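You operate a simulated robot arm through the tools that you are given. There is no shell and no other tool.

Carry out the task below with a simulated robot arm. There is one attempt and no reset: what you move stays moved.

TASK
Shut the welder down and lock it off.
Fine: key switch off, key into its holder, pump and main switch off, lock through the hasp; discharge till the meter shows 0 V, lever back off, then try the start button.

It is judged by the outcome, as a careful person would: the job done as asked, and still so three seconds after it is handed in. It fails if anything else is knocked over, pushed out of place, dropped, spilled or broken.

THE ROBOT
A 7-joint arm with a two-finger parallel gripper, fixed in place. Base frame: the origin is on the floor under the middle of its stand, x ahead of it, y to its left, z up. Lengths are in mm, angles in rad, forces in N, time in s.
It reaches about 1247 mm from its shoulder. Its first joint turns from -2.304 to 2.304 rad. Payload 3.91 kg.
Tool frame: the origin (TCP) lies between the finger pads and is the grasp point; the fingertips stand 30 mm ahead of it; z points along the fingers, y is the line along which they close. The gripper opens to 110 mm. The fingers are 20 mm wide and 10 mm thick; the gripper's body (48 by 112 mm) begins 55 mm behind the TCP.
Orientation is told as [roll, pitch, yaw] about the base's x, y, z axes, in that order, counted from this pose: with the fingers straight down and closing along the base's y, the tool's x points along the base's -x, its y along +y and its z along -z.

THE INTERFACE
- The arm moves only by the tool drive_tool. Its arguments are lists of equal length, an entry for each row: "delta_pos": the shift along the tool's x, y, z in mm, a list of three; "rot": the turn, a rotation vector about the tool's x, y, z in rad, a list of three. In form: {"delta_pos": [[tx, ty, tz], ...], "rot": [[wx, wy, wz], ...]}. A call has 1 to 20 rows; each row shifts and turns the commanded pose from where the row before left it, along the tool's axes as they then stand. "fingers" is the finger opening in mm, from 0 to 110, set as the call begins (left out, the last holds). Each row takes 0.2 s and may step no farther than 50 mm and 0.15 rad from the row before; otherwise, or with a gripper value out of range, the whole call is refused. Where a pose cannot be reached the arm comes as near as it can. A force on the tool above 70 N (or 10 N above the force at the start of the call, whichever is more), or a blocked arm, ends the call early, and 0.2 s more pass. The fingers move at their own pace (about 108 mm/s each) and stop on an object; they squeeze with about 41 N. The grip force told is the motor's: it shows also when the fingers shut on nothing. Time passes only in rows, and 0.2 s behind the last, so rows that do not move let the fingers close. It gives the time, the measured TCP pose, the force on the tool (base axes), the opening and the grip force at its end, in the units of the frame above (readings bear some noise), with the torque about the TCP (base axes, N m) and any sound that the robot's microphone picked up, and new pictures: "show" is both (left out), scene, wrist or none.
- Cameras (640 x 400 px; columns grow to the right, rows downward): "scene" is fixed at [403.7, 655.4, 1518.9]; the picture's right is [-0.90, 0.44, 0.00], its down [0.44, 0.90, -0.07] and it looks along [-0.03, -0.06, -1.00] (base axes); focal length 224 px, centre (320, 200). "wrist" rides on the gripper at [72, 17, -103] in the tool frame; the picture's right is [-0.23, 0.97, 0.00], its down [-0.76, -0.18, -0.62] and it looks along [-0.61, -0.14, 0.78] (tool axes); focal length 222 px, centre (320, 200). There is no depth. A picture from a camera that has moved, and an enlarged one, comes with that camera's place and axes in the base frame and with its lens. The place of the scene camera against the robot may be out by one fixed shift of up to 18 mm in any direction.
- close_up(camera, box): a new picture of the part [left, top, right, bottom] of that camera's present view, enlarged. The clock stands still meanwhile.
- finish_job(): hands the job in; it is judged then, once.

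Places have to be worked out from the pictures, the camera data and where the tool is seen. Open the gripper and draw the arm clear of the work before you hand the job in, unless the task says otherwise.

The tools are called after ">>>" as name(argument=value, ...) on one line, values as JSON. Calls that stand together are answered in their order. drive_tool: Moves the arm, as the interface text tells. Its arguments: {"type":"object","properties":{"delta_pos":{"type":"array"},"rot":{"type":"array"},"fingers":{"type":"number"},"show":{"type":"string","enum":["both","scene","wrist","none"]}},"required":["delta_pos","rot"]} The other tools are called the same way: close_up (camera, box) takes an enlarged picture of a part of a camera's view; finish_job () hands the job in.

At the start:

```text
time: 0.0
eef_pos: [146.0, 640.7, 1218.8]
orientation: [0.0, 0.0, -0.002]
contact_force: [0.2, 0.2, -1.1]
moment: [0.03, -0.01, 0.01]
grip_width: 109.9
finger_force: 0.0
```

scene: 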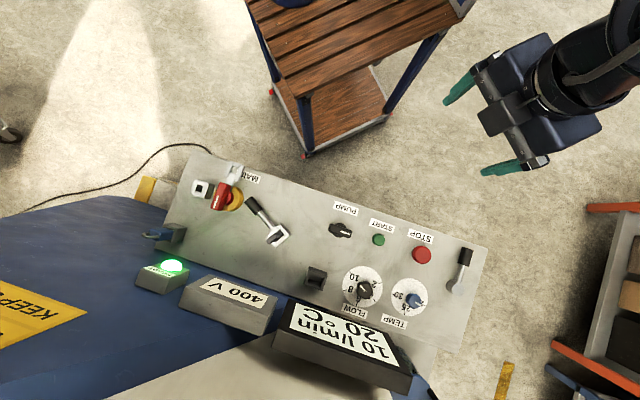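
wrist: 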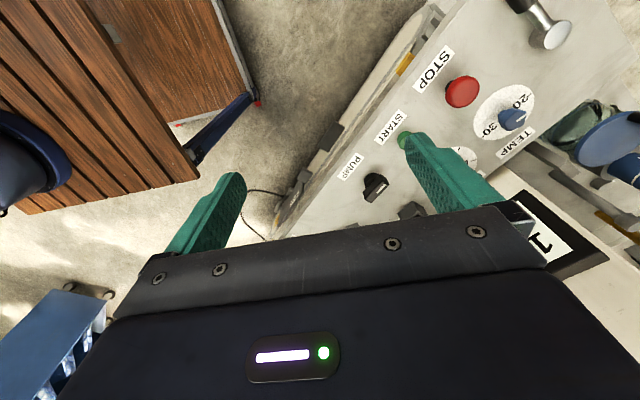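

I start by looking closely at the panel in the scene camera before moving anything.

>>> close_up(camera="scene", box=[130, 140, 310, 260])

>>> close_up(camera="scene", box=[290, 180, 500, 320])

>>> close_up(camera="scene", box=[120, 220, 440, 400])

>>> close_up(camera="wrist", box=[240, 0, 640, 250])

```text
3.33 times, centred on (220, 200) of scene
camera zoom: at [403.7, 655.4, 1518.9], right [-0.9, 0.44, 0.0], down [0.44, 0.9, -0.07], along [-0.03, -0.06, -1.0], focal length 747 px, centre (653, 200)
```

zoom: 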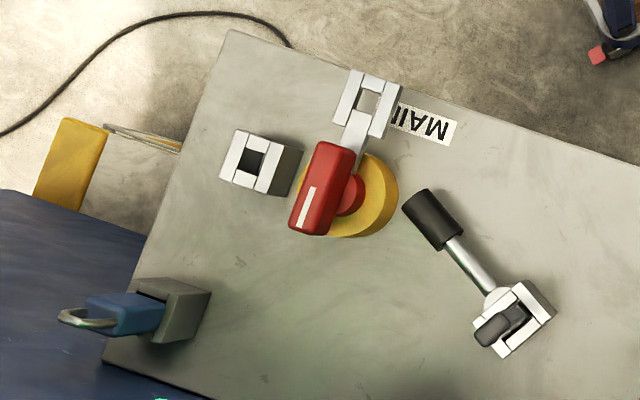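

```text
2.86 times, centred on (395, 250) of scene
camera zoom: at [403.7, 655.4, 1518.9], right [-0.9, 0.44, 0.0], down [0.44, 0.9, -0.07], along [-0.03, -0.06, -1.0], focal length 641 px, centre (106, 57)
```

zoom: 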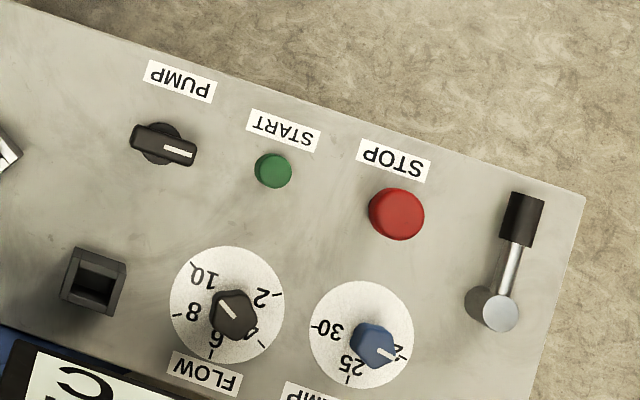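

```text
2.00 times, centred on (280, 310) of scene
camera zoom: at [403.7, 655.4, 1518.9], right [-0.9, 0.44, 0.0], down [0.44, 0.9, -0.07], along [-0.03, -0.06, -1.0], focal length 448 px, centre (400, -20)
```

zoom: 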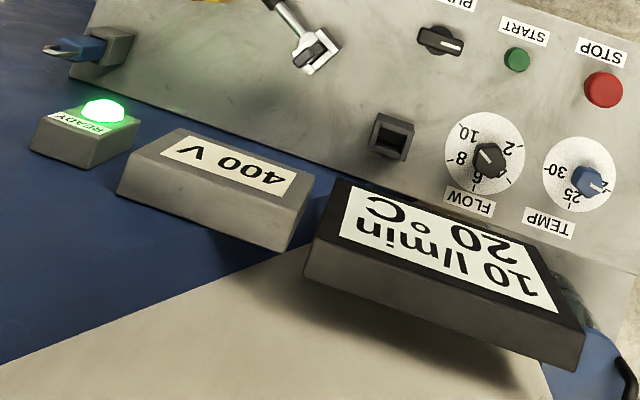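

```text
1.60 times, centred on (440, 125) of wrist
camera zoom: at [73.7, 657.2, 1321.9], right [0.23, 0.97, 0.0], down [0.76, -0.18, 0.62], along [0.61, -0.14, -0.78], focal length 355 px, centre (128, 320)
```

zoom: 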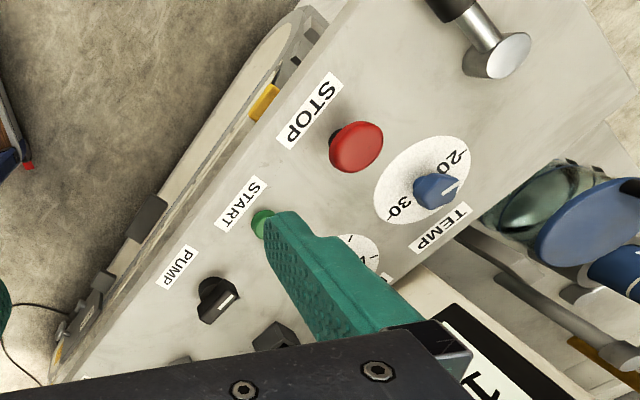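

The panel looks nearly horizontal, with its top around z≈930, running from the end lever at about (140,900) to MAIN at about (595,511). I'll turn the tool to face it and move the wrist camera in front of the MAIN side, keeping it high.

>>> drive_tool(delta_pos=[[0, 0, 0], [0, 0, 0], [0, 0, 0], [0, 0, 0], [0, 0, 0], [0, 0, 0], [-2, -41, 6], [-2, -41, 6], [-2, -41, 6], [-2, -41, 6], [-2, -41, 6], [-2, -41, 6], [-2, -41, 6], [-2, -41, 6], [-2, -41, 6], [-2, -41, 6]], rot=[[0, 0, -0.1333], [0, 0, -0.1333], [0, 0, -0.1333], [0, 0, -0.1333], [0, 0, -0.1333], [0, 0, -0.1333], [0, 0, 0], [0, 0, 0], [0, 0, 0], [0, 0, 0], [0, 0, 0], [0, 0, 0], [0, 0, 0], [0, 0, 0], [0, 0, 0], [0, 0, 0]], show="both")

```text
time: 3.4
eef_pos: [452.4, 369.2, 1159.9]
orientation: [0.002, 0.0, 0.802]
contact_force: [0.4, -0.5, 0.0]
moment: [-0.04, 0.02, -0.02]
grip_width: 110.1
finger_force: 0.1
camera wrist: at [390.7, 327.9, 1262.9], right [-0.54, 0.84, 0.0], down [0.66, 0.42, 0.62], along [0.52, 0.34, -0.78], focal length 222 px, centre (320, 200)
```

scene: 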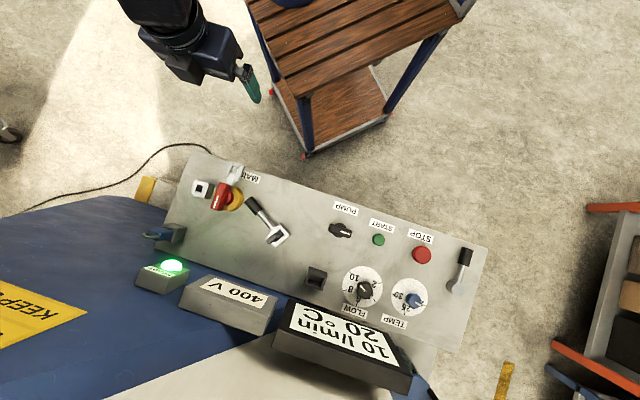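
wrist: 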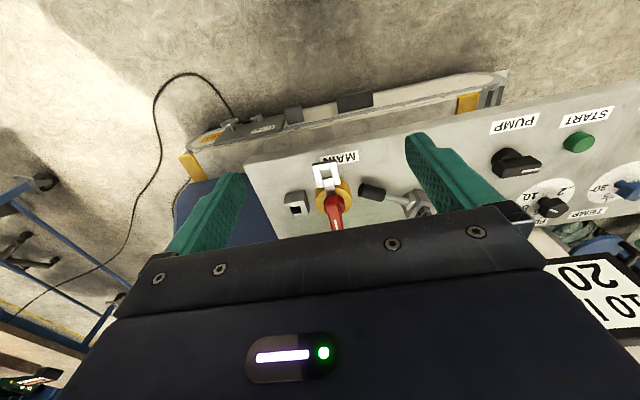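

The wrist camera sees the area behind and under the fingers, and the picture is inverted. I'll hover above the MAIN switch to see its handle, hasp and padlock up close.

>>> drive_tool(delta_pos=[[-42, -1, 14], [-42, -1, 14], [-42, -1, 14], [-42, -1, 14], [-42, -1, 14]], rot=[[0, 0, 0], [0, 0, 0], [0, 0, 0], [0, 0, 0], [0, 0, 0]], show="both")

```text
time: 4.6
eef_pos: [601.7, 519.0, 1090.0]
orientation: [0.0, -0.002, 0.799]
contact_force: [0.6, 0.6, 0.6]
moment: [-0.02, -0.03, 0.04]
grip_width: 109.9
finger_force: 0.0
camera wrist: at [540.8, 477.6, 1192.4], right [-0.54, 0.84, 0.0], down [0.66, 0.42, 0.62], along [0.53, 0.34, -0.78], focal length 222 px, centre (320, 200)
```

scene: 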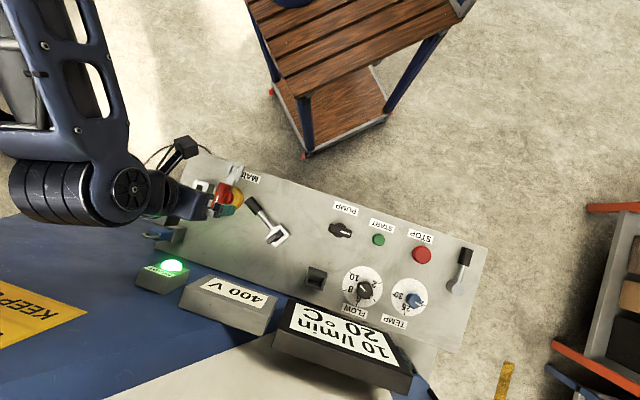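
wrist: 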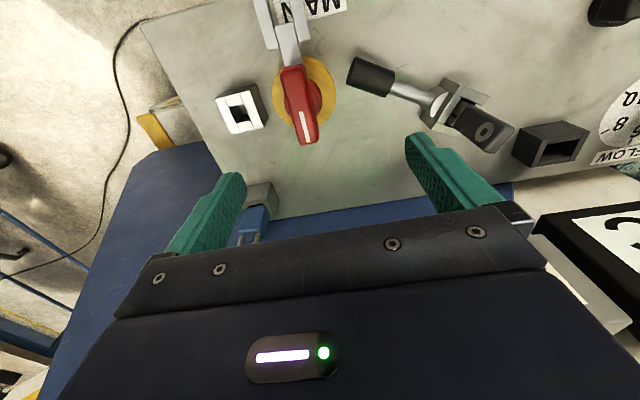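

Good view. I'll enlarge it to read the mechanism details.

>>> close_up(camera="wrist", box=[190, 0, 350, 100])

>>> close_up(camera="wrist", box=[190, 60, 350, 160])

>>> close_up(camera="wrist", box=[340, 40, 600, 200])

>>> close_up(camera="wrist", box=[180, 160, 340, 260])

```text
4.00 times, centred on (270, 50) of wrist
camera zoom: at [540.8, 477.6, 1192.4], right [-0.54, 0.84, 0.0], down [0.66, 0.42, 0.62], along [0.53, 0.34, -0.78], focal length 888 px, centre (520, 800)
```

zoom: 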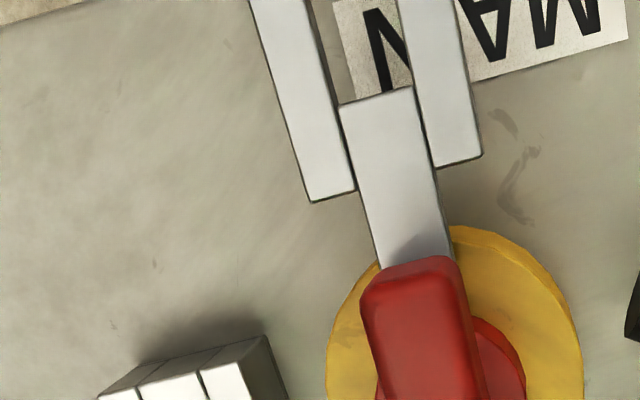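

```text
4.00 times, centred on (270, 110) of wrist
camera zoom: at [540.8, 477.6, 1192.4], right [-0.54, 0.84, 0.0], down [0.66, 0.42, 0.62], along [0.53, 0.34, -0.78], focal length 888 px, centre (520, 560)
```

zoom: 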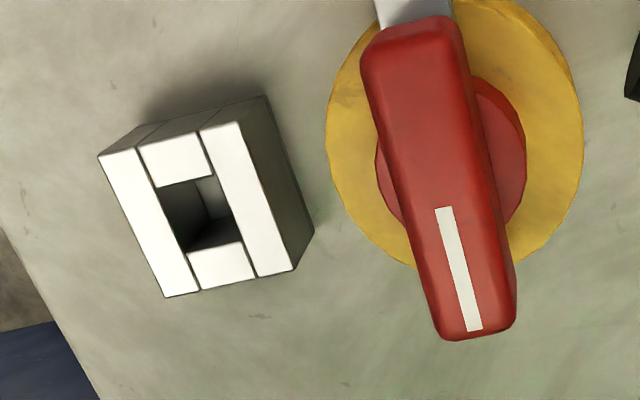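

```text
2.46 times, centred on (470, 120) of wrist
camera zoom: at [540.8, 477.6, 1192.4], right [-0.54, 0.84, 0.0], down [0.66, 0.42, 0.62], along [0.53, 0.34, -0.78], focal length 547 px, centre (-49, 397)
```

zoom: 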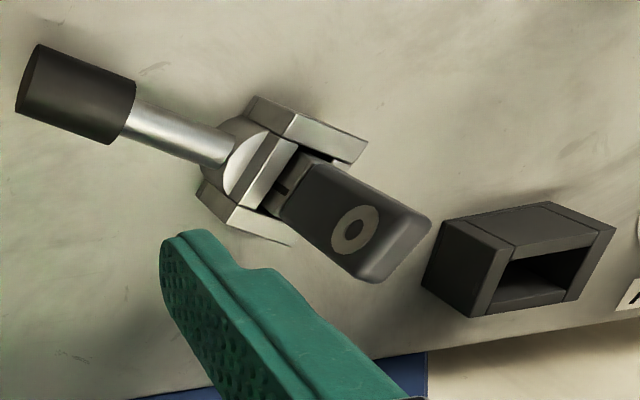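

```text
4.00 times, centred on (260, 210) of wrist
camera zoom: at [540.8, 477.6, 1192.4], right [-0.54, 0.84, 0.0], down [0.66, 0.42, 0.62], along [0.53, 0.34, -0.78], focal length 888 px, centre (560, 160)
```

zoom: 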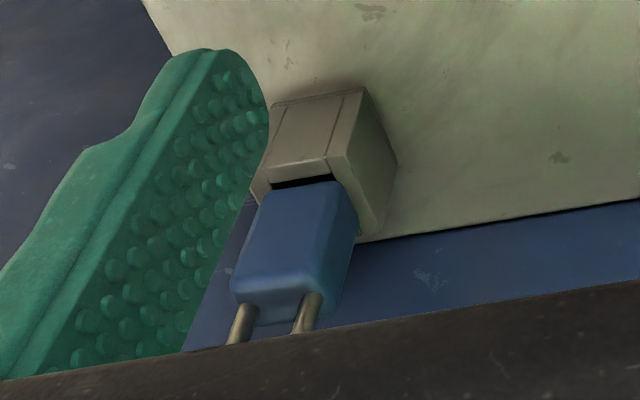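

MAIN has a red handle with a slotted tab and a square-holed staple on the right. The padlock sits in a holder at the far right, and a dark key-like piece sits in a bracket near (525,663). I'll move over that bracket to see what it and its lever are.

>>> drive_tool(delta_pos=[[-17.6, 34.6, 7], [-17.6, 34.6, 7], [-17.6, 34.6, 7], [-17.6, 34.6, 7]], rot=[[0, 0, 0], [0, 0, 0], [0, 0, 0], [0, 0, 0]], show="both")

>>> close_up(camera="wrist", box=[200, 0, 520, 200])

```text
time: 5.6
eef_pos: [553.1, 666.8, 1062.2]
orientation: [0.001, -0.001, 0.798]
contact_force: [0.0, 0.5, 0.2]
moment: [0.05, 0.02, 0.04]
grip_width: 109.9
finger_force: 0.1
camera wrist: at [491.6, 623.9, 1165.6], right [-0.54, 0.84, 0.0], down [0.66, 0.42, 0.62], along [0.52, 0.34, -0.78], focal length 222 px, centre (320, 200)
```

scene: 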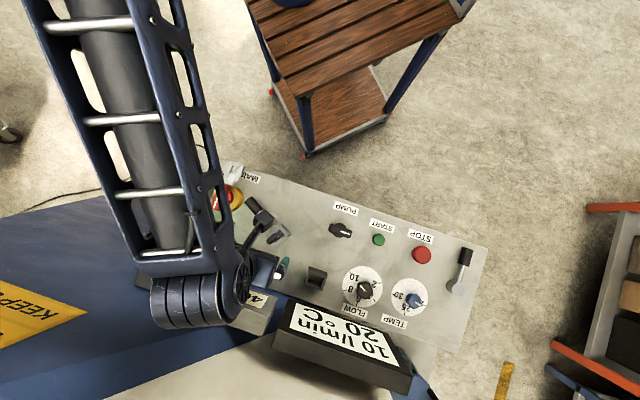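
wrist: 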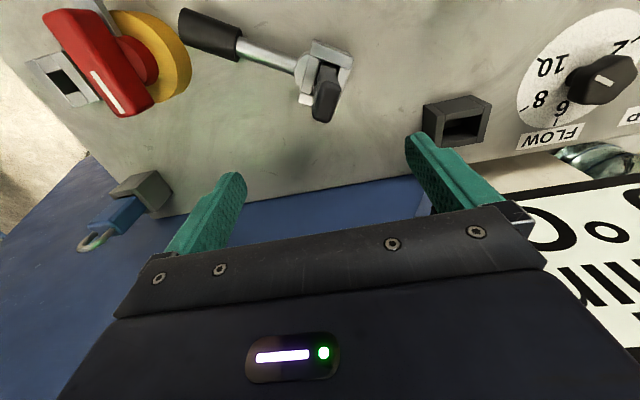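

```text
2.00 times, centred on (360, 100) of wrist
camera zoom: at [491.6, 623.9, 1165.6], right [-0.54, 0.84, 0.0], down [0.66, 0.42, 0.62], along [0.52, 0.34, -0.78], focal length 444 px, centre (240, 400)
```

zoom: 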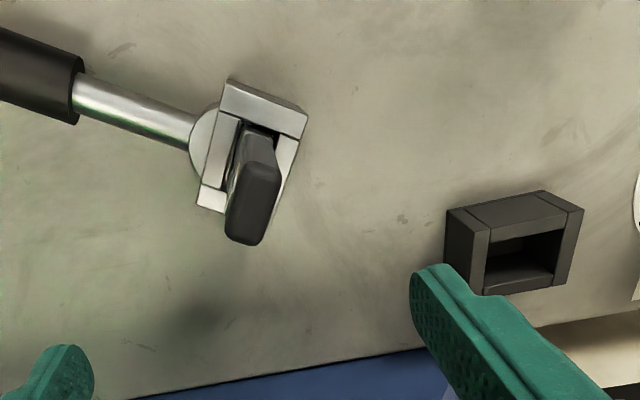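

The stereo estimate puts the key upright, its socket top at about (521,650,929) and its bow top near z≈1015. I'll zoom harder on the lever and key hub and on the other objects from here.

>>> close_up(camera="wrist", box=[270, 20, 382, 130])

>>> close_up(camera="wrist", box=[60, 160, 188, 270])

>>> close_up(camera="wrist", box=[20, 0, 200, 130])

>>> close_up(camera="scene", box=[430, 230, 500, 300])

```text
3.64 times, centred on (326, 75) of wrist
camera zoom: at [491.6, 623.9, 1165.6], right [-0.54, 0.84, 0.0], down [0.66, 0.42, 0.62], along [0.52, 0.34, -0.78], focal length 808 px, centre (298, 654)
```

zoom: 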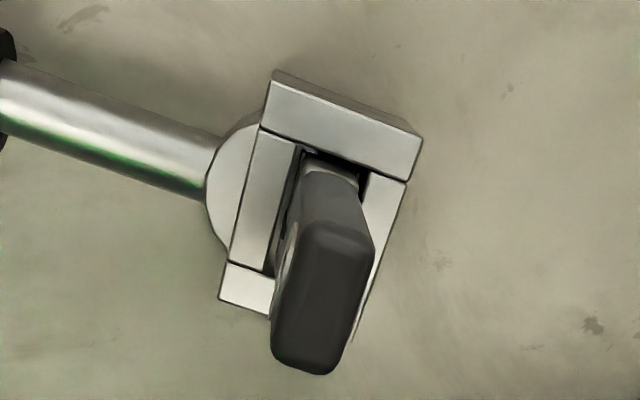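

```text
3.64 times, centred on (124, 215) of wrist
camera zoom: at [491.6, 623.9, 1165.6], right [-0.54, 0.84, 0.0], down [0.66, 0.42, 0.62], along [0.52, 0.34, -0.78], focal length 808 px, centre (1033, 146)
```

zoom: 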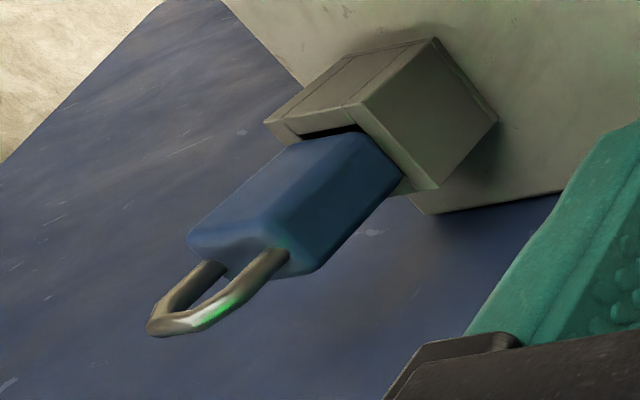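

```text
3.08 times, centred on (110, 65) of wrist
camera zoom: at [491.6, 623.9, 1165.6], right [-0.54, 0.84, 0.0], down [0.66, 0.42, 0.62], along [0.52, 0.34, -0.78], focal length 684 px, centre (966, 615)
```

zoom: 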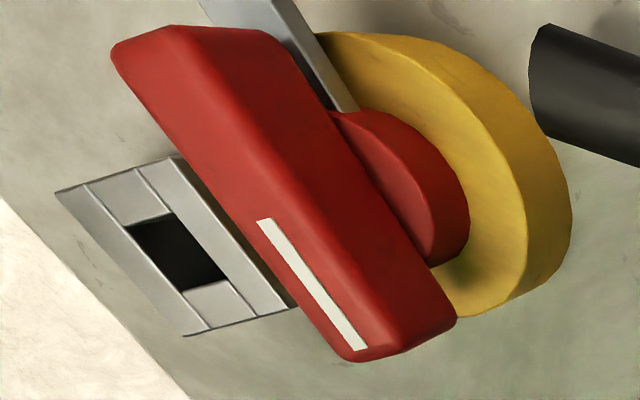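

```text
5.71 times, centred on (465, 265) of scene
camera zoom: at [403.7, 655.4, 1518.9], right [-0.9, 0.44, 0.0], down [0.44, 0.9, -0.07], along [-0.03, -0.06, -1.0], focal length 1281 px, centre (-509, -171)
```

zoom: 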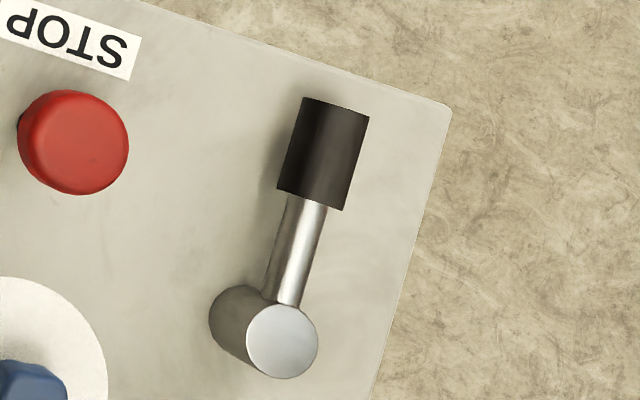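

The key switch turns with the black-grip lever: grip centre about (548,549,923), pivot about (525,635). The key stands in a socket on its hub, and the padlock stands upright in its tube holder. I'll close the fingers, rise a little and move to the grip's far side, ready to push it clockwise.

>>> drive_tool(delta_pos=[[0, 0, -20], [18, -33, 0], [18, -33, 0], [18, -33, 0], [0, 0, 0]], rot=[[0, 0, 0], [0, 0, 0], [0, 0, 0], [0, 0, 0], [0, 0, 0]], fingers=0, show="both")

>>> close_up(camera="wrist", box=[240, 0, 560, 200])

```text
time: 6.8
eef_pos: [587.5, 559.0, 1080.7]
orientation: [-0.001, 0.002, 0.8]
contact_force: [-0.4, 0.4, 0.2]
moment: [-0.04, 0.03, 0.01]
grip_width: 0.0
finger_force: 38.0
camera wrist: at [525.5, 517.1, 1183.4], right [-0.54, 0.84, 0.0], down [0.66, 0.42, 0.62], along [0.52, 0.34, -0.78], focal length 222 px, centre (320, 200)
```

scene: 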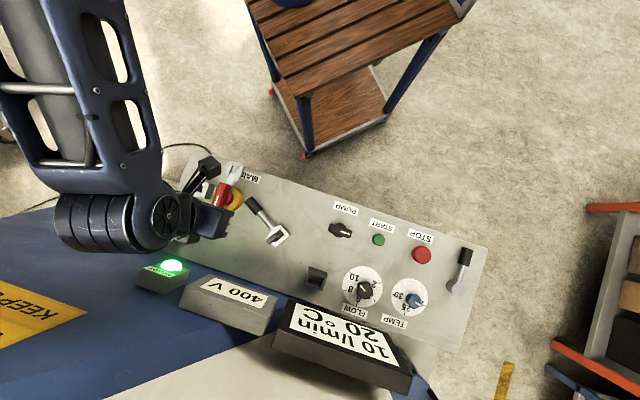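
wrist: 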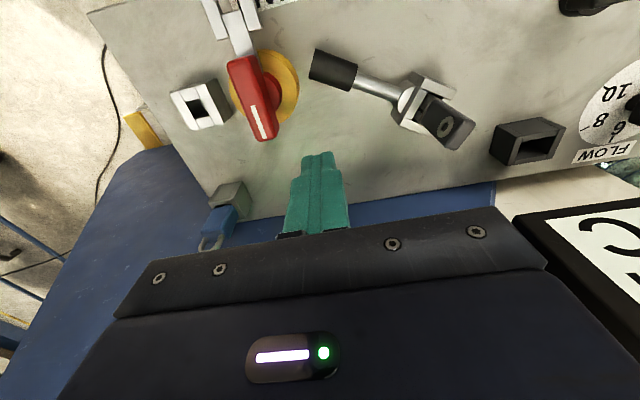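

```text
2.00 times, centred on (400, 100) of wrist
camera zoom: at [525.5, 517.1, 1183.4], right [-0.54, 0.84, 0.0], down [0.66, 0.42, 0.62], along [0.52, 0.34, -0.78], focal length 444 px, centre (160, 400)
```

zoom: 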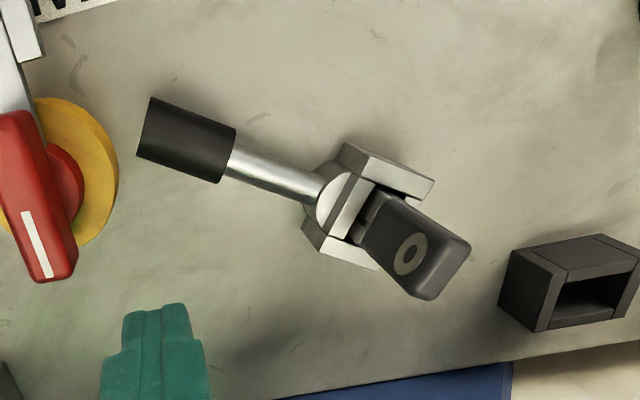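

The grip position is confirmed at about (549,549) with the pivot near (523,637), and the closed fingers are about 40 mm beside it. I descend vertically to grip height.

>>> drive_tool(delta_pos=[[0, 0, 45], [0, 0, 45], [0, 0, 30], [0, 0, 14]], rot=[[0, 0, 0], [0, 0, 0], [0, 0, 0], [0, 0, 0]], show="both")

```text
time: 7.8
eef_pos: [586.2, 556.0, 946.1]
orientation: [-0.001, 0.0, 0.801]
contact_force: [0.0, -0.2, 0.3]
moment: [-0.01, -0.03, -0.01]
grip_width: 0.1
finger_force: 37.6
camera wrist: at [525.3, 515.4, 1049.3], right [-0.54, 0.84, 0.0], down [0.66, 0.42, 0.62], along [0.52, 0.34, -0.78], focal length 222 px, centre (320, 200)
```

scene: 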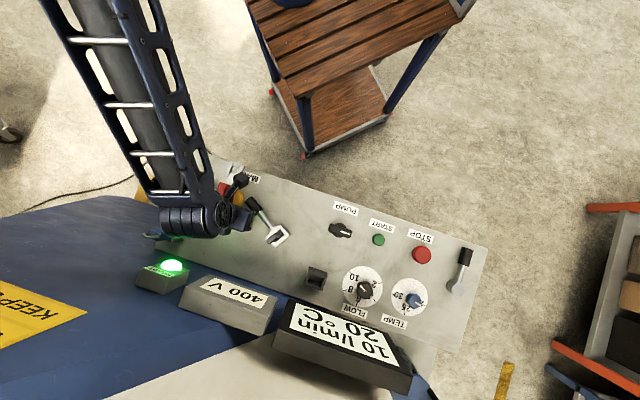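
wrist: 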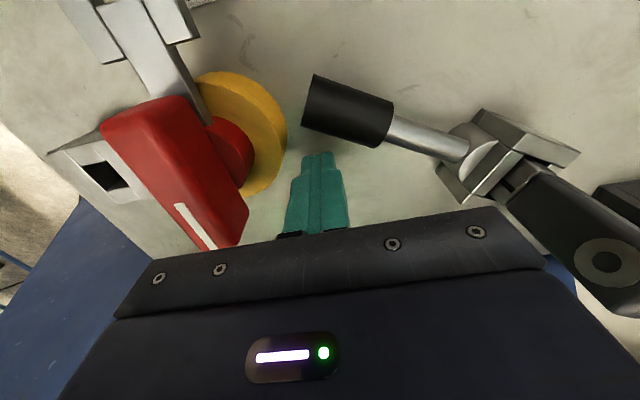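

The fingers are beside the grip with no contact, so I push it clockwise by about 15° as a first test and watch the force.

>>> drive_tool(delta_pos=[[8.6, 9.2, 0], [11.6, 4.5, 0], [11.6, 4.5, 0]], rot=[[0, 0, 0], [0, 0, 0], [0, 0, 0]], show="both")

```text
time: 8.6
eef_pos: [552.2, 545.9, 946.8]
orientation: [-0.001, 0.0, 0.801]
contact_force: [0.2, 0.4, 0.2]
moment: [0.02, 0.0, 0.0]
grip_width: 0.0
finger_force: 37.7
camera wrist: at [489.4, 505.0, 1050.3], right [-0.54, 0.84, 0.0], down [0.66, 0.42, 0.62], along [0.52, 0.34, -0.78], focal length 222 px, centre (320, 200)
```

scene: 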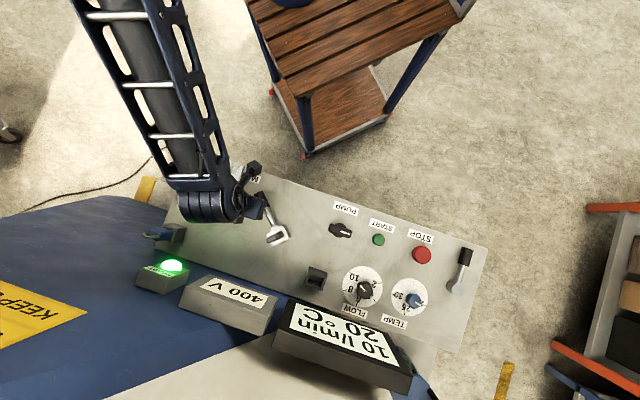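
wrist: 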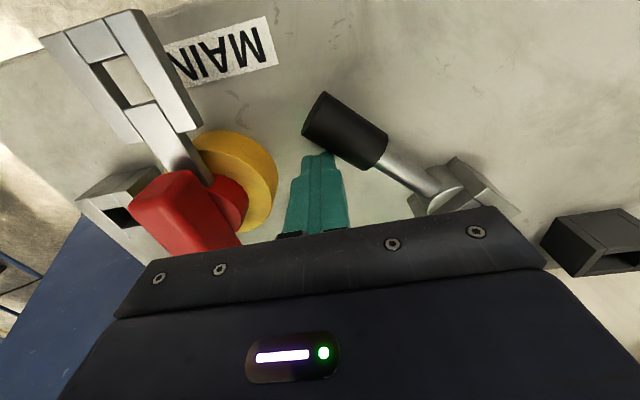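

The lever follows freely, so clockwise is allowed. I continue the arc toward the 6 o'clock position.

>>> drive_tool(delta_pos=[[10.5, 8, 0], [10.5, 8, 0], [7.9, 10.2, 0], [7.9, 10.2, 0]], rot=[[0, 0, 0], [0, 0, 0], [0, 0, 0], [0, 0, 0]], show="both")

```text
time: 9.6
eef_pos: [499.3, 544.3, 945.7]
orientation: [-0.001, 0.0, 0.799]
contact_force: [-0.3, 0.2, -0.3]
moment: [-0.03, 0.01, 0.02]
grip_width: 0.1
finger_force: 37.1
camera wrist: at [437.9, 503.8, 1049.8], right [-0.54, 0.84, 0.0], down [0.66, 0.42, 0.62], along [0.52, 0.34, -0.78], focal length 222 px, centre (320, 200)
```

scene: 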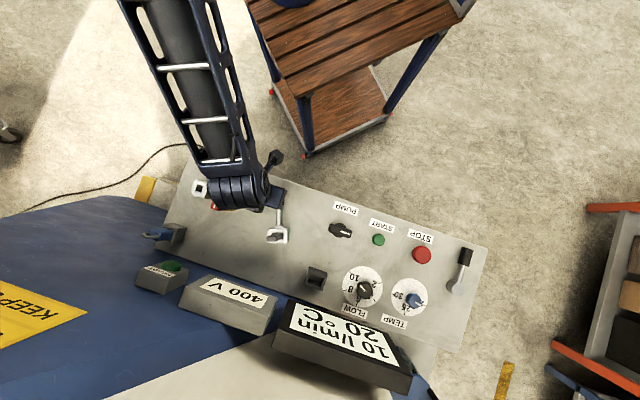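
wrist: 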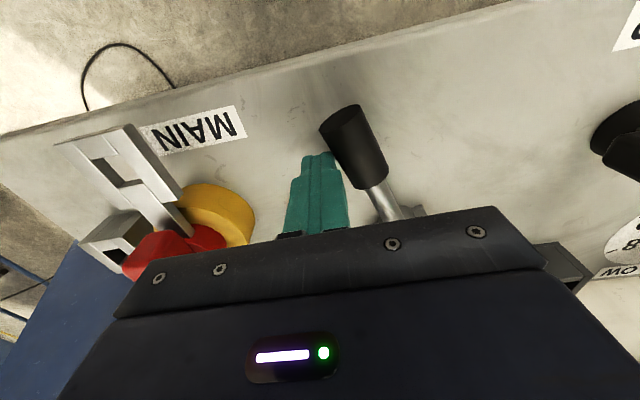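

The READY lamp went out, so the switch has opened. I continue gently to the end stop at about 6 o'clock.

>>> drive_tool(delta_pos=[[4.7, 12.1, 0], [4.7, 12.1, 0], [0, 0, 0]], rot=[[0, 0, 0], [0, 0, 0], [0, 0, 0]], show="both")

```text
time: 10.4
eef_pos: [476.1, 554.7, 946.4]
orientation: [0.0, 0.001, 0.799]
contact_force: [-0.2, 0.5, 1.4]
moment: [0.02, 0.02, 0.03]
grip_width: 0.0
finger_force: 38.1
camera wrist: at [414.4, 513.5, 1050.0], right [-0.54, 0.84, 0.0], down [0.66, 0.42, 0.62], along [0.52, 0.34, -0.78], focal length 222 px, centre (320, 200)
```

scene: 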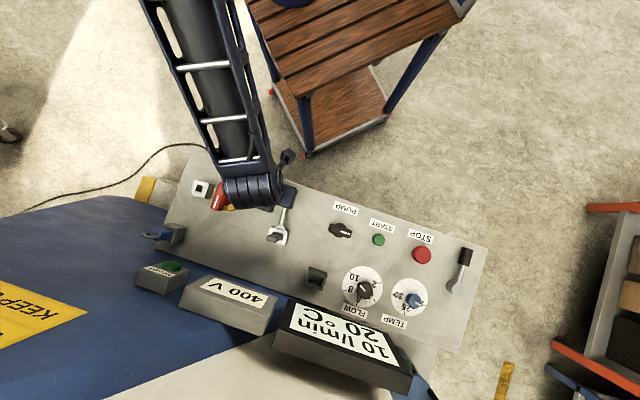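
wrist: 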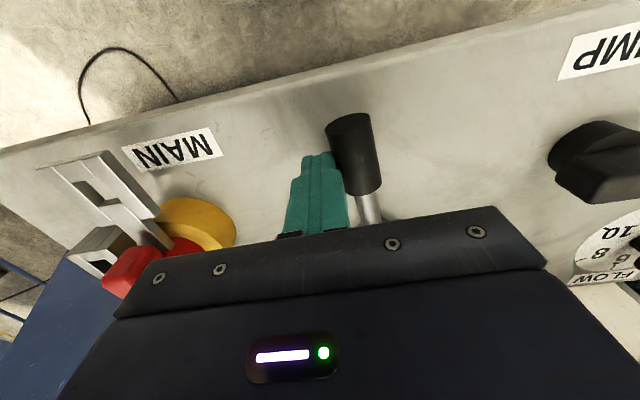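

No end stop felt yet, and the lever looks close to 6 o'clock. I nudge it a few mm further to feel for the stop.

>>> drive_tool(delta_pos=[[0, 4, 0], [0, 4, 0]], rot=[[0, 0, 0], [0, 0, 0]], show="both")

>>> close_up(camera="scene", box=[220, 160, 380, 260])

```text
time: 11.0
eef_pos: [469.9, 560.7, 946.7]
orientation: [0.0, 0.001, 0.798]
contact_force: [0.2, 0.0, 0.5]
moment: [-0.01, 0.0, -0.01]
grip_width: 0.2
finger_force: 38.1
camera wrist: at [408.3, 519.6, 1050.4], right [-0.54, 0.84, 0.0], down [0.66, 0.42, 0.62], along [0.52, 0.34, -0.78], focal length 222 px, centre (320, 200)
```

scene: 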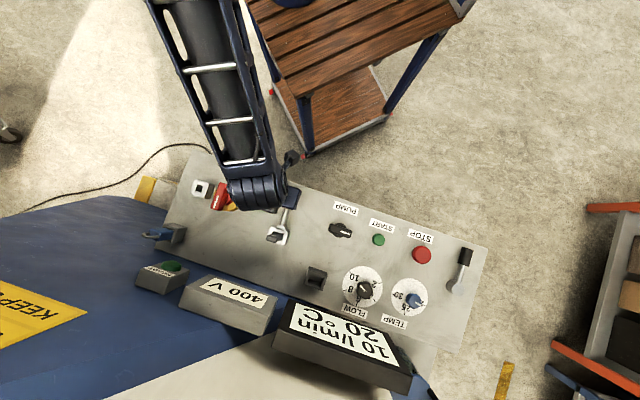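
wrist: 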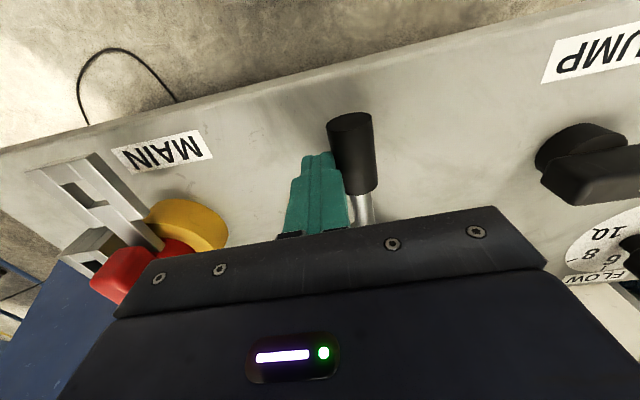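

```text
4.00 times, centred on (300, 210) of scene
camera zoom: at [403.7, 655.4, 1518.9], right [-0.9, 0.44, 0.0], down [0.44, 0.9, -0.07], along [-0.03, -0.06, -1.0], focal length 897 px, centre (400, 160)
```

zoom: 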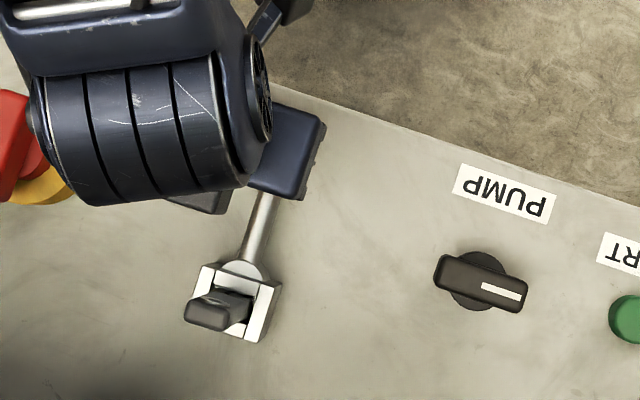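

The lever is within a few degrees of 6 o'clock but there is still no resistance. I push in 3 mm steps until a stop is felt.

>>> drive_tool(delta_pos=[[0, 3, 0], [0, 3, 0]], rot=[[0, 0, 0], [0, 0, 0]], show="wrist")

>>> close_up(camera="scene", box=[240, 200, 320, 250])

```text
time: 11.6
eef_pos: [466.6, 562.7, 947.2]
orientation: [-0.002, 0.001, 0.795]
contact_force: [7.2, -14.8, 2.9]
moment: [-0.36, -0.21, -0.09]
grip_width: 0.0
finger_force: 38.0
camera wrist: at [405.4, 522.6, 1050.4], right [-0.54, 0.84, 0.0], down [0.66, 0.42, 0.62], along [0.53, 0.33, -0.78], focal length 222 px, centre (320, 200)
```

wrist: 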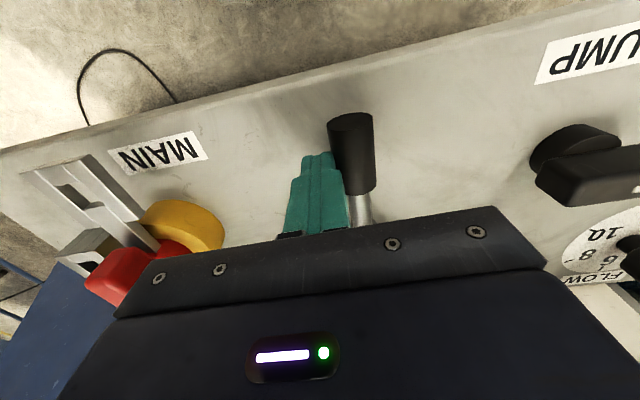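

```text
8.00 times, centred on (280, 225) of scene
camera zoom: at [403.7, 655.4, 1518.9], right [-0.9, 0.44, 0.0], down [0.44, 0.9, -0.07], along [-0.03, -0.06, -1.0], focal length 1794 px, centre (640, 0)
```

zoom: 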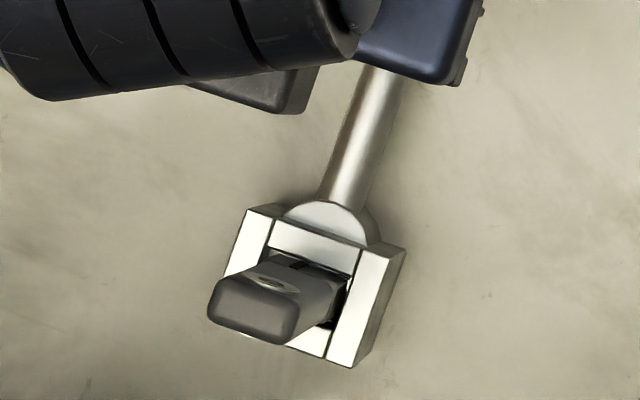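

I felt the stop with about 16 N, so the key switch is fully off with the lamp out. I back off, rise, and go look at the key from above.

>>> drive_tool(delta_pos=[[0, -15, 0], [0, 0, -48], [0, 0, -48], [0, 0, -46], [-34.6, 4.9, 0], [-34.6, 4.9, 0], [-34.6, 4.9, 0], [-34.6, 4.9, 0]], rot=[[0, 0, 0], [0, 0, 0], [0, 0, 0], [0, 0, 0], [0, 0, 0], [0, 0, 0], [0, 0, 0], [0, 0, 0]], show="both", fingers=70)

>>> close_up(camera="wrist", box=[240, 0, 400, 100])

>>> close_up(camera="wrist", box=[380, 60, 540, 160])

```text
time: 13.4
eef_pos: [559.6, 666.1, 1088.7]
orientation: [0.001, -0.003, 0.8]
contact_force: [-0.8, 0.1, -0.2]
moment: [0.03, 0.03, -0.01]
grip_width: 70.0
finger_force: 0.0
camera wrist: at [497.5, 625.2, 1191.9], right [-0.54, 0.84, 0.0], down [0.66, 0.42, 0.62], along [0.53, 0.34, -0.78], focal length 222 px, centre (320, 200)
```

scene: 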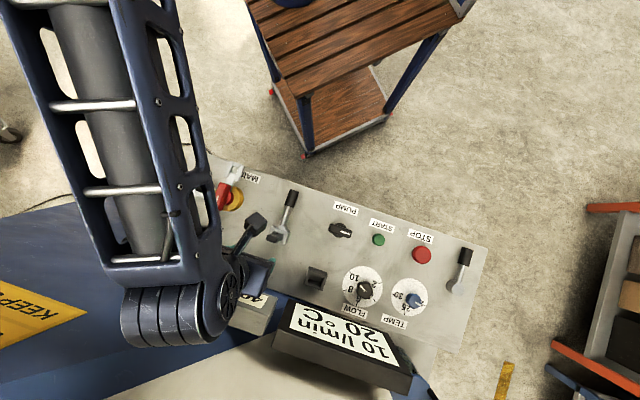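
wrist: 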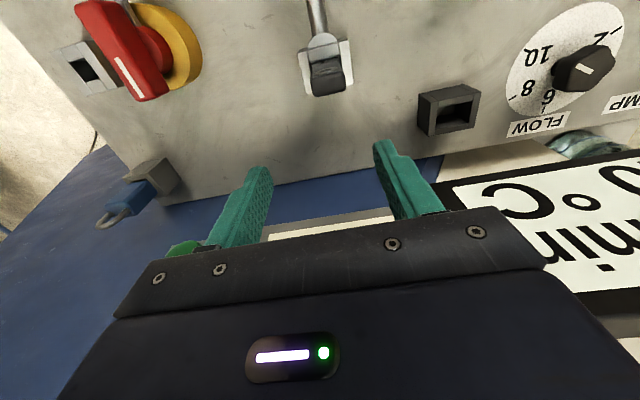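

```text
4.00 times, centred on (320, 50) of wrist
camera zoom: at [497.5, 625.2, 1191.9], right [-0.54, 0.84, 0.0], down [0.66, 0.42, 0.62], along [0.53, 0.34, -0.78], focal length 888 px, centre (320, 800)
```

zoom: 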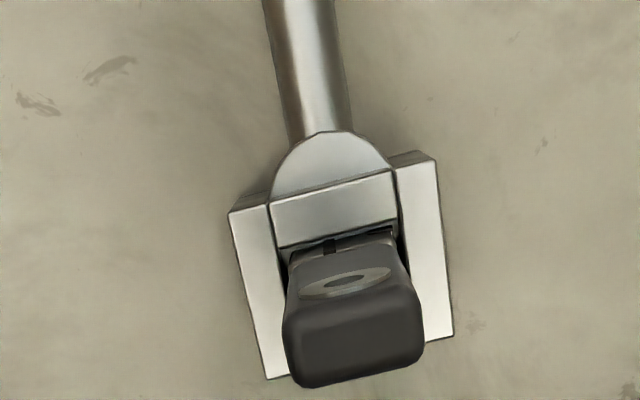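

```text
4.00 times, centred on (460, 110) of wrist
camera zoom: at [497.5, 625.2, 1191.9], right [-0.54, 0.84, 0.0], down [0.66, 0.42, 0.62], along [0.53, 0.34, -0.78], focal length 888 px, centre (-240, 560)
```

zoom: 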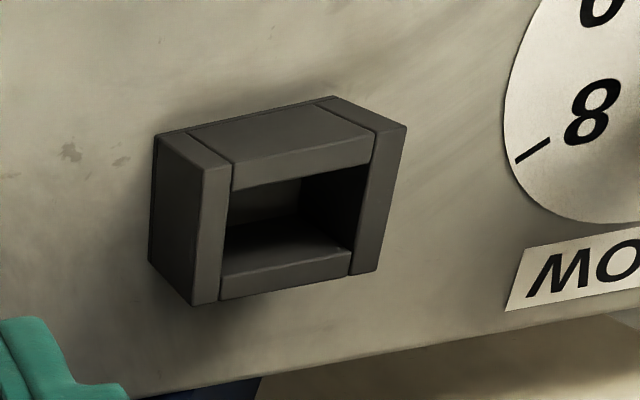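

The key bow centre is about (524.5,650.5), with its wide side along the panel's length. I'll look at the key holder (near (483,805)) from a second viewpoint before grasping anything.

>>> drive_tool(delta_pos=[[0, 0, -20], [-18, 36.4, 0], [-18, 36.4, 0], [-18, 36.4, 0], [-18, 36.4, 0]], rot=[[0, 0, 0], [0, 0, 0], [0, 0, 0], [0, 0, 0], [0, 0, 0]], show="both")

>>> close_up(camera="wrist", box=[260, 20, 420, 120])

```text
time: 14.7
eef_pos: [503.6, 816.2, 1110.2]
orientation: [-0.002, 0.012, 0.798]
contact_force: [-15.7, -33.7, 3.4]
moment: [0.9, -0.65, -1.84]
grip_width: 76.0
finger_force: 6.1
stopped in row 5: the force on the tool passed its limit at 75 N (the readings are from after the stop); the commanded pose is now the measured one
camera wrist: at [442.5, 776.7, 1214.6], right [-0.54, 0.84, -0.01], down [0.66, 0.43, 0.61], along [0.52, 0.33, -0.79], focal length 222 px, centre (320, 200)
```

scene: 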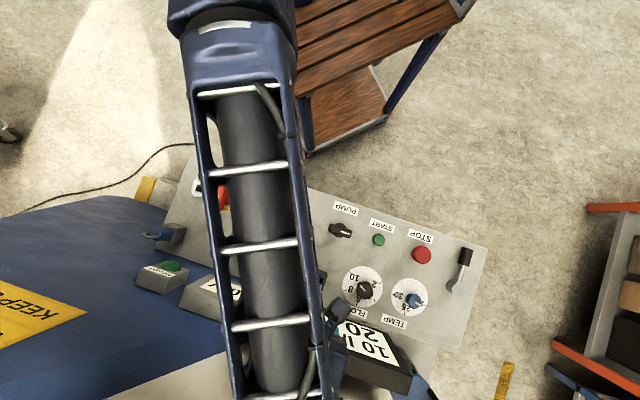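
wrist: 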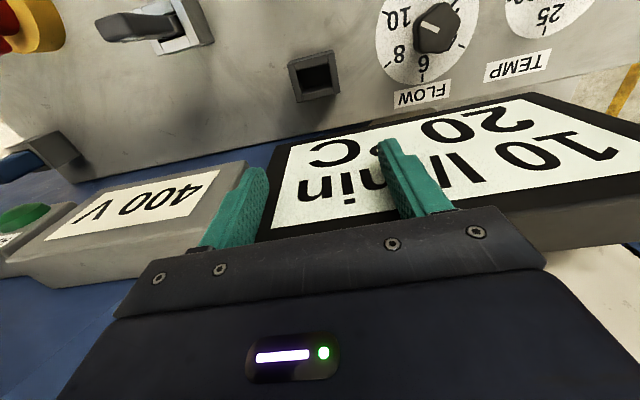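

```text
4.00 times, centred on (340, 70) of wrist
camera zoom: at [442.5, 776.7, 1214.6], right [-0.54, 0.84, -0.01], down [0.66, 0.43, 0.61], along [0.52, 0.33, -0.79], focal length 888 px, centre (240, 720)
```

zoom: 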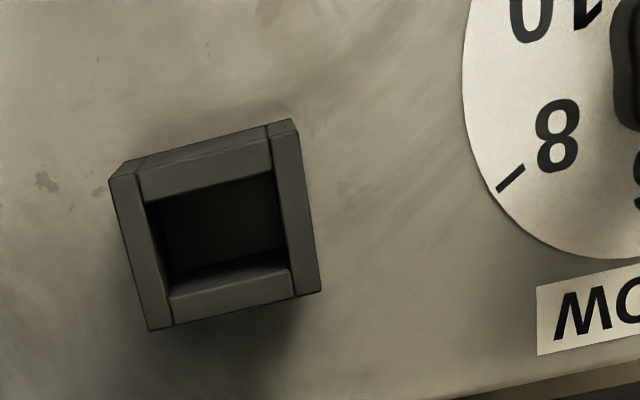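

A finger touched the tall display box behind the holder (tips at z≈1080), so that box is higher than I judged. I back straight off from it right away and then rise.

>>> drive_tool(delta_pos=[[10, -18, 0], [10, -18, 0], [0, 0, -40], [0, 0, -40]], rot=[[0, 0, 0], [0, 0, 0], [0, 0, 0], [0, 0, 0]], show="both")

>>> close_up(camera="scene", box=[120, 220, 440, 400])

>>> close_up(camera="wrist", box=[240, 20, 640, 260])

```text
time: 15.7
eef_pos: [517.2, 778.4, 1189.3]
orientation: [-0.004, 0.009, 0.799]
contact_force: [-0.3, -0.1, -0.4]
moment: [-0.03, 0.05, 0.01]
grip_width: 69.8
finger_force: 0.0
camera wrist: at [456.8, 738.5, 1293.4], right [-0.54, 0.84, -0.01], down [0.66, 0.43, 0.62], along [0.52, 0.33, -0.79], focal length 222 px, centre (320, 200)
```

scene: 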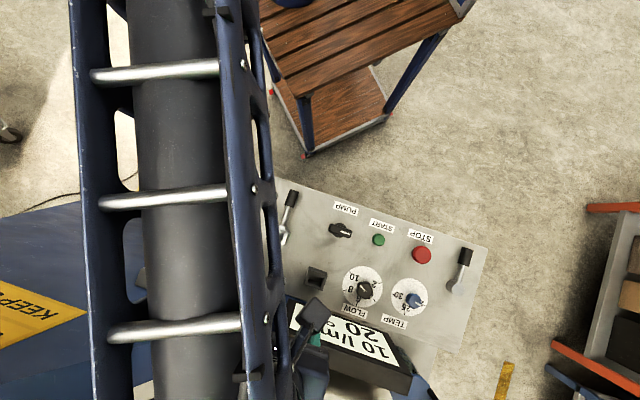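
wrist: 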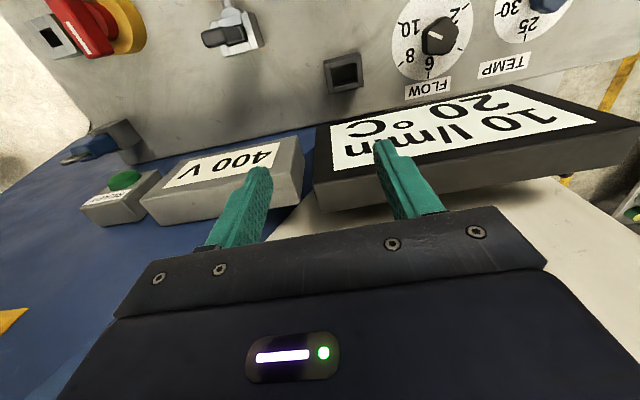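

```text
2.00 times, centred on (280, 310) of scene
camera zoom: at [403.7, 655.4, 1518.9], right [-0.9, 0.44, 0.0], down [0.44, 0.9, -0.07], along [-0.03, -0.06, -1.0], focal length 448 px, centre (400, -20)
```

zoom: 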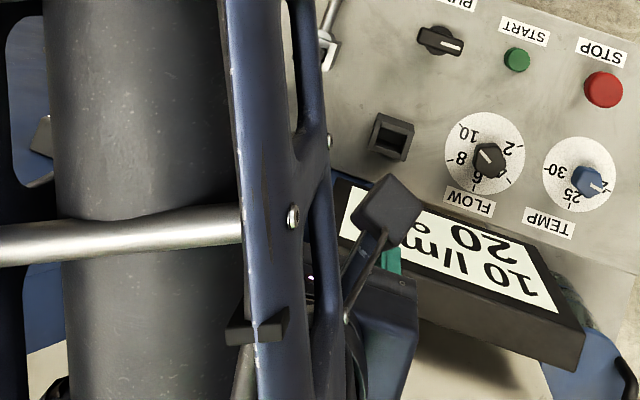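

```text
1.60 times, centred on (440, 140) of wrist
camera zoom: at [456.8, 738.5, 1293.4], right [-0.54, 0.84, -0.01], down [0.66, 0.43, 0.62], along [0.52, 0.33, -0.79], focal length 355 px, centre (128, 296)
```

zoom: 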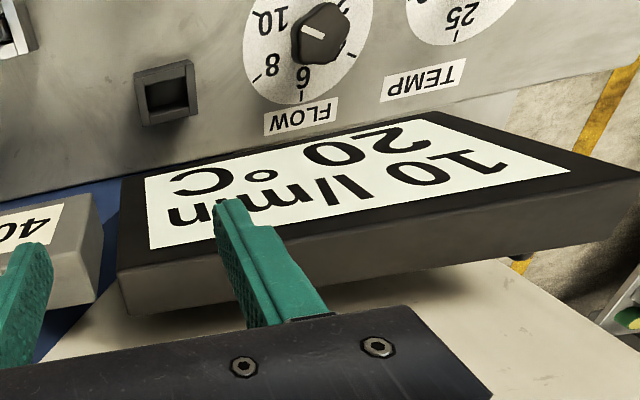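

The displays appear unmoved, but they are tilted boxes whose far edges stand high (about z 1100), so I need a careful map around the holder. From this safe height I take sharp close-ups, then shift sideways for stereo.

>>> close_up(camera="wrist", box=[280, 30, 440, 130])

>>> close_up(camera="wrist", box=[60, 110, 380, 310])

>>> drive_tool(delta_pos=[[0, 35, -10], [0, 35, -10], [0, 35, 0]], rot=[[0, 0, 0], [0, 0, 0], [0, 0, 0]], show="both")

>>> close_up(camera="wrist", box=[180, 40, 340, 140])

>>> close_up(camera="wrist", box=[60, 80, 380, 280])

```text
4.00 times, centred on (360, 80) of wrist
camera zoom: at [456.8, 738.5, 1293.4], right [-0.54, 0.84, -0.01], down [0.66, 0.43, 0.62], along [0.52, 0.33, -0.79], focal length 888 px, centre (160, 680)
```

zoom: 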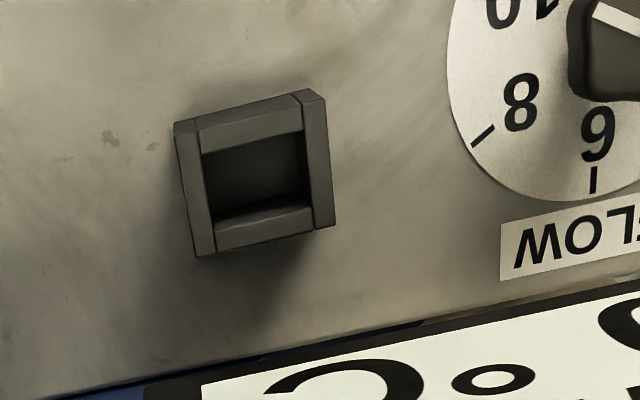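

```text
2.00 times, centred on (220, 210) of wrist
camera zoom: at [456.8, 738.5, 1293.4], right [-0.54, 0.84, -0.01], down [0.66, 0.43, 0.62], along [0.52, 0.33, -0.79], focal length 444 px, centre (520, 180)
```

zoom: 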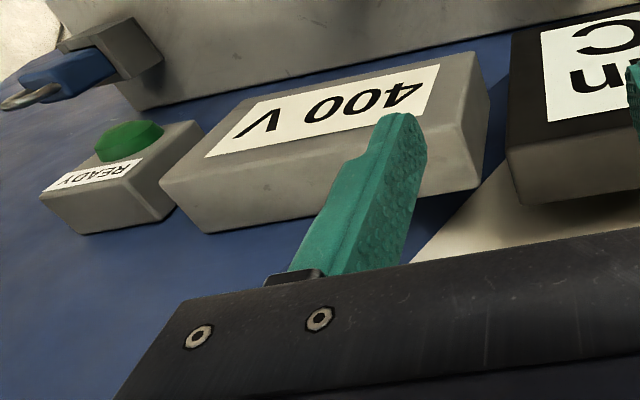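

```text
time: 16.5
eef_pos: [442.3, 847.1, 1209.6]
orientation: [-0.004, 0.008, 0.795]
contact_force: [0.7, -0.4, 0.7]
moment: [0.04, 0.05, 0.01]
grip_width: 70.2
finger_force: 0.1
out of reach, approached as far as the arm can: row 3
camera wrist: at [380.2, 807.4, 1314.2], right [-0.54, 0.84, -0.01], down [0.66, 0.43, 0.62], along [0.52, 0.33, -0.79], focal length 222 px, centre (320, 200)
```

scene: 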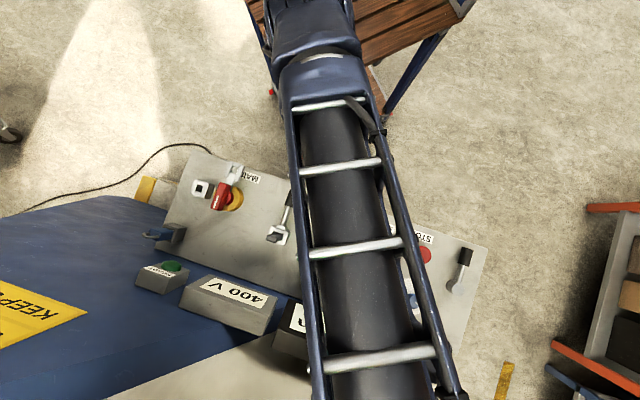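
wrist: 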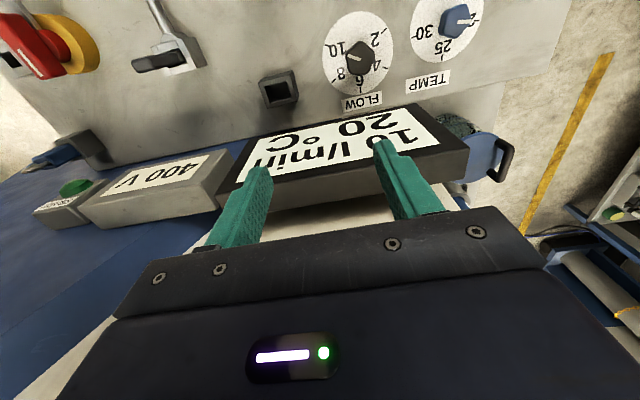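

```text
4.00 times, centred on (260, 90) of wrist
camera zoom: at [380.2, 807.4, 1314.2], right [-0.54, 0.84, -0.01], down [0.66, 0.43, 0.62], along [0.52, 0.33, -0.79], focal length 888 px, centre (560, 640)
```

zoom: 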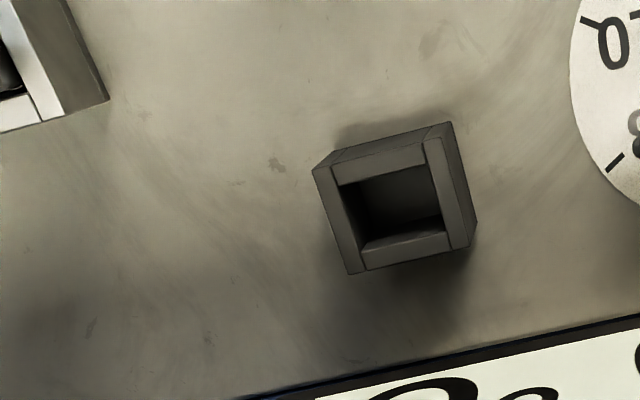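

```text
2.00 times, centred on (220, 180) of wrist
camera zoom: at [380.2, 807.4, 1314.2], right [-0.54, 0.84, -0.01], down [0.66, 0.43, 0.62], along [0.52, 0.33, -0.79], focal length 444 px, centre (520, 240)
```

zoom: 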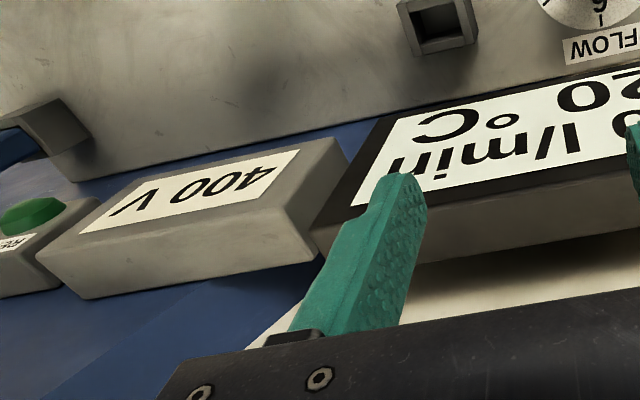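

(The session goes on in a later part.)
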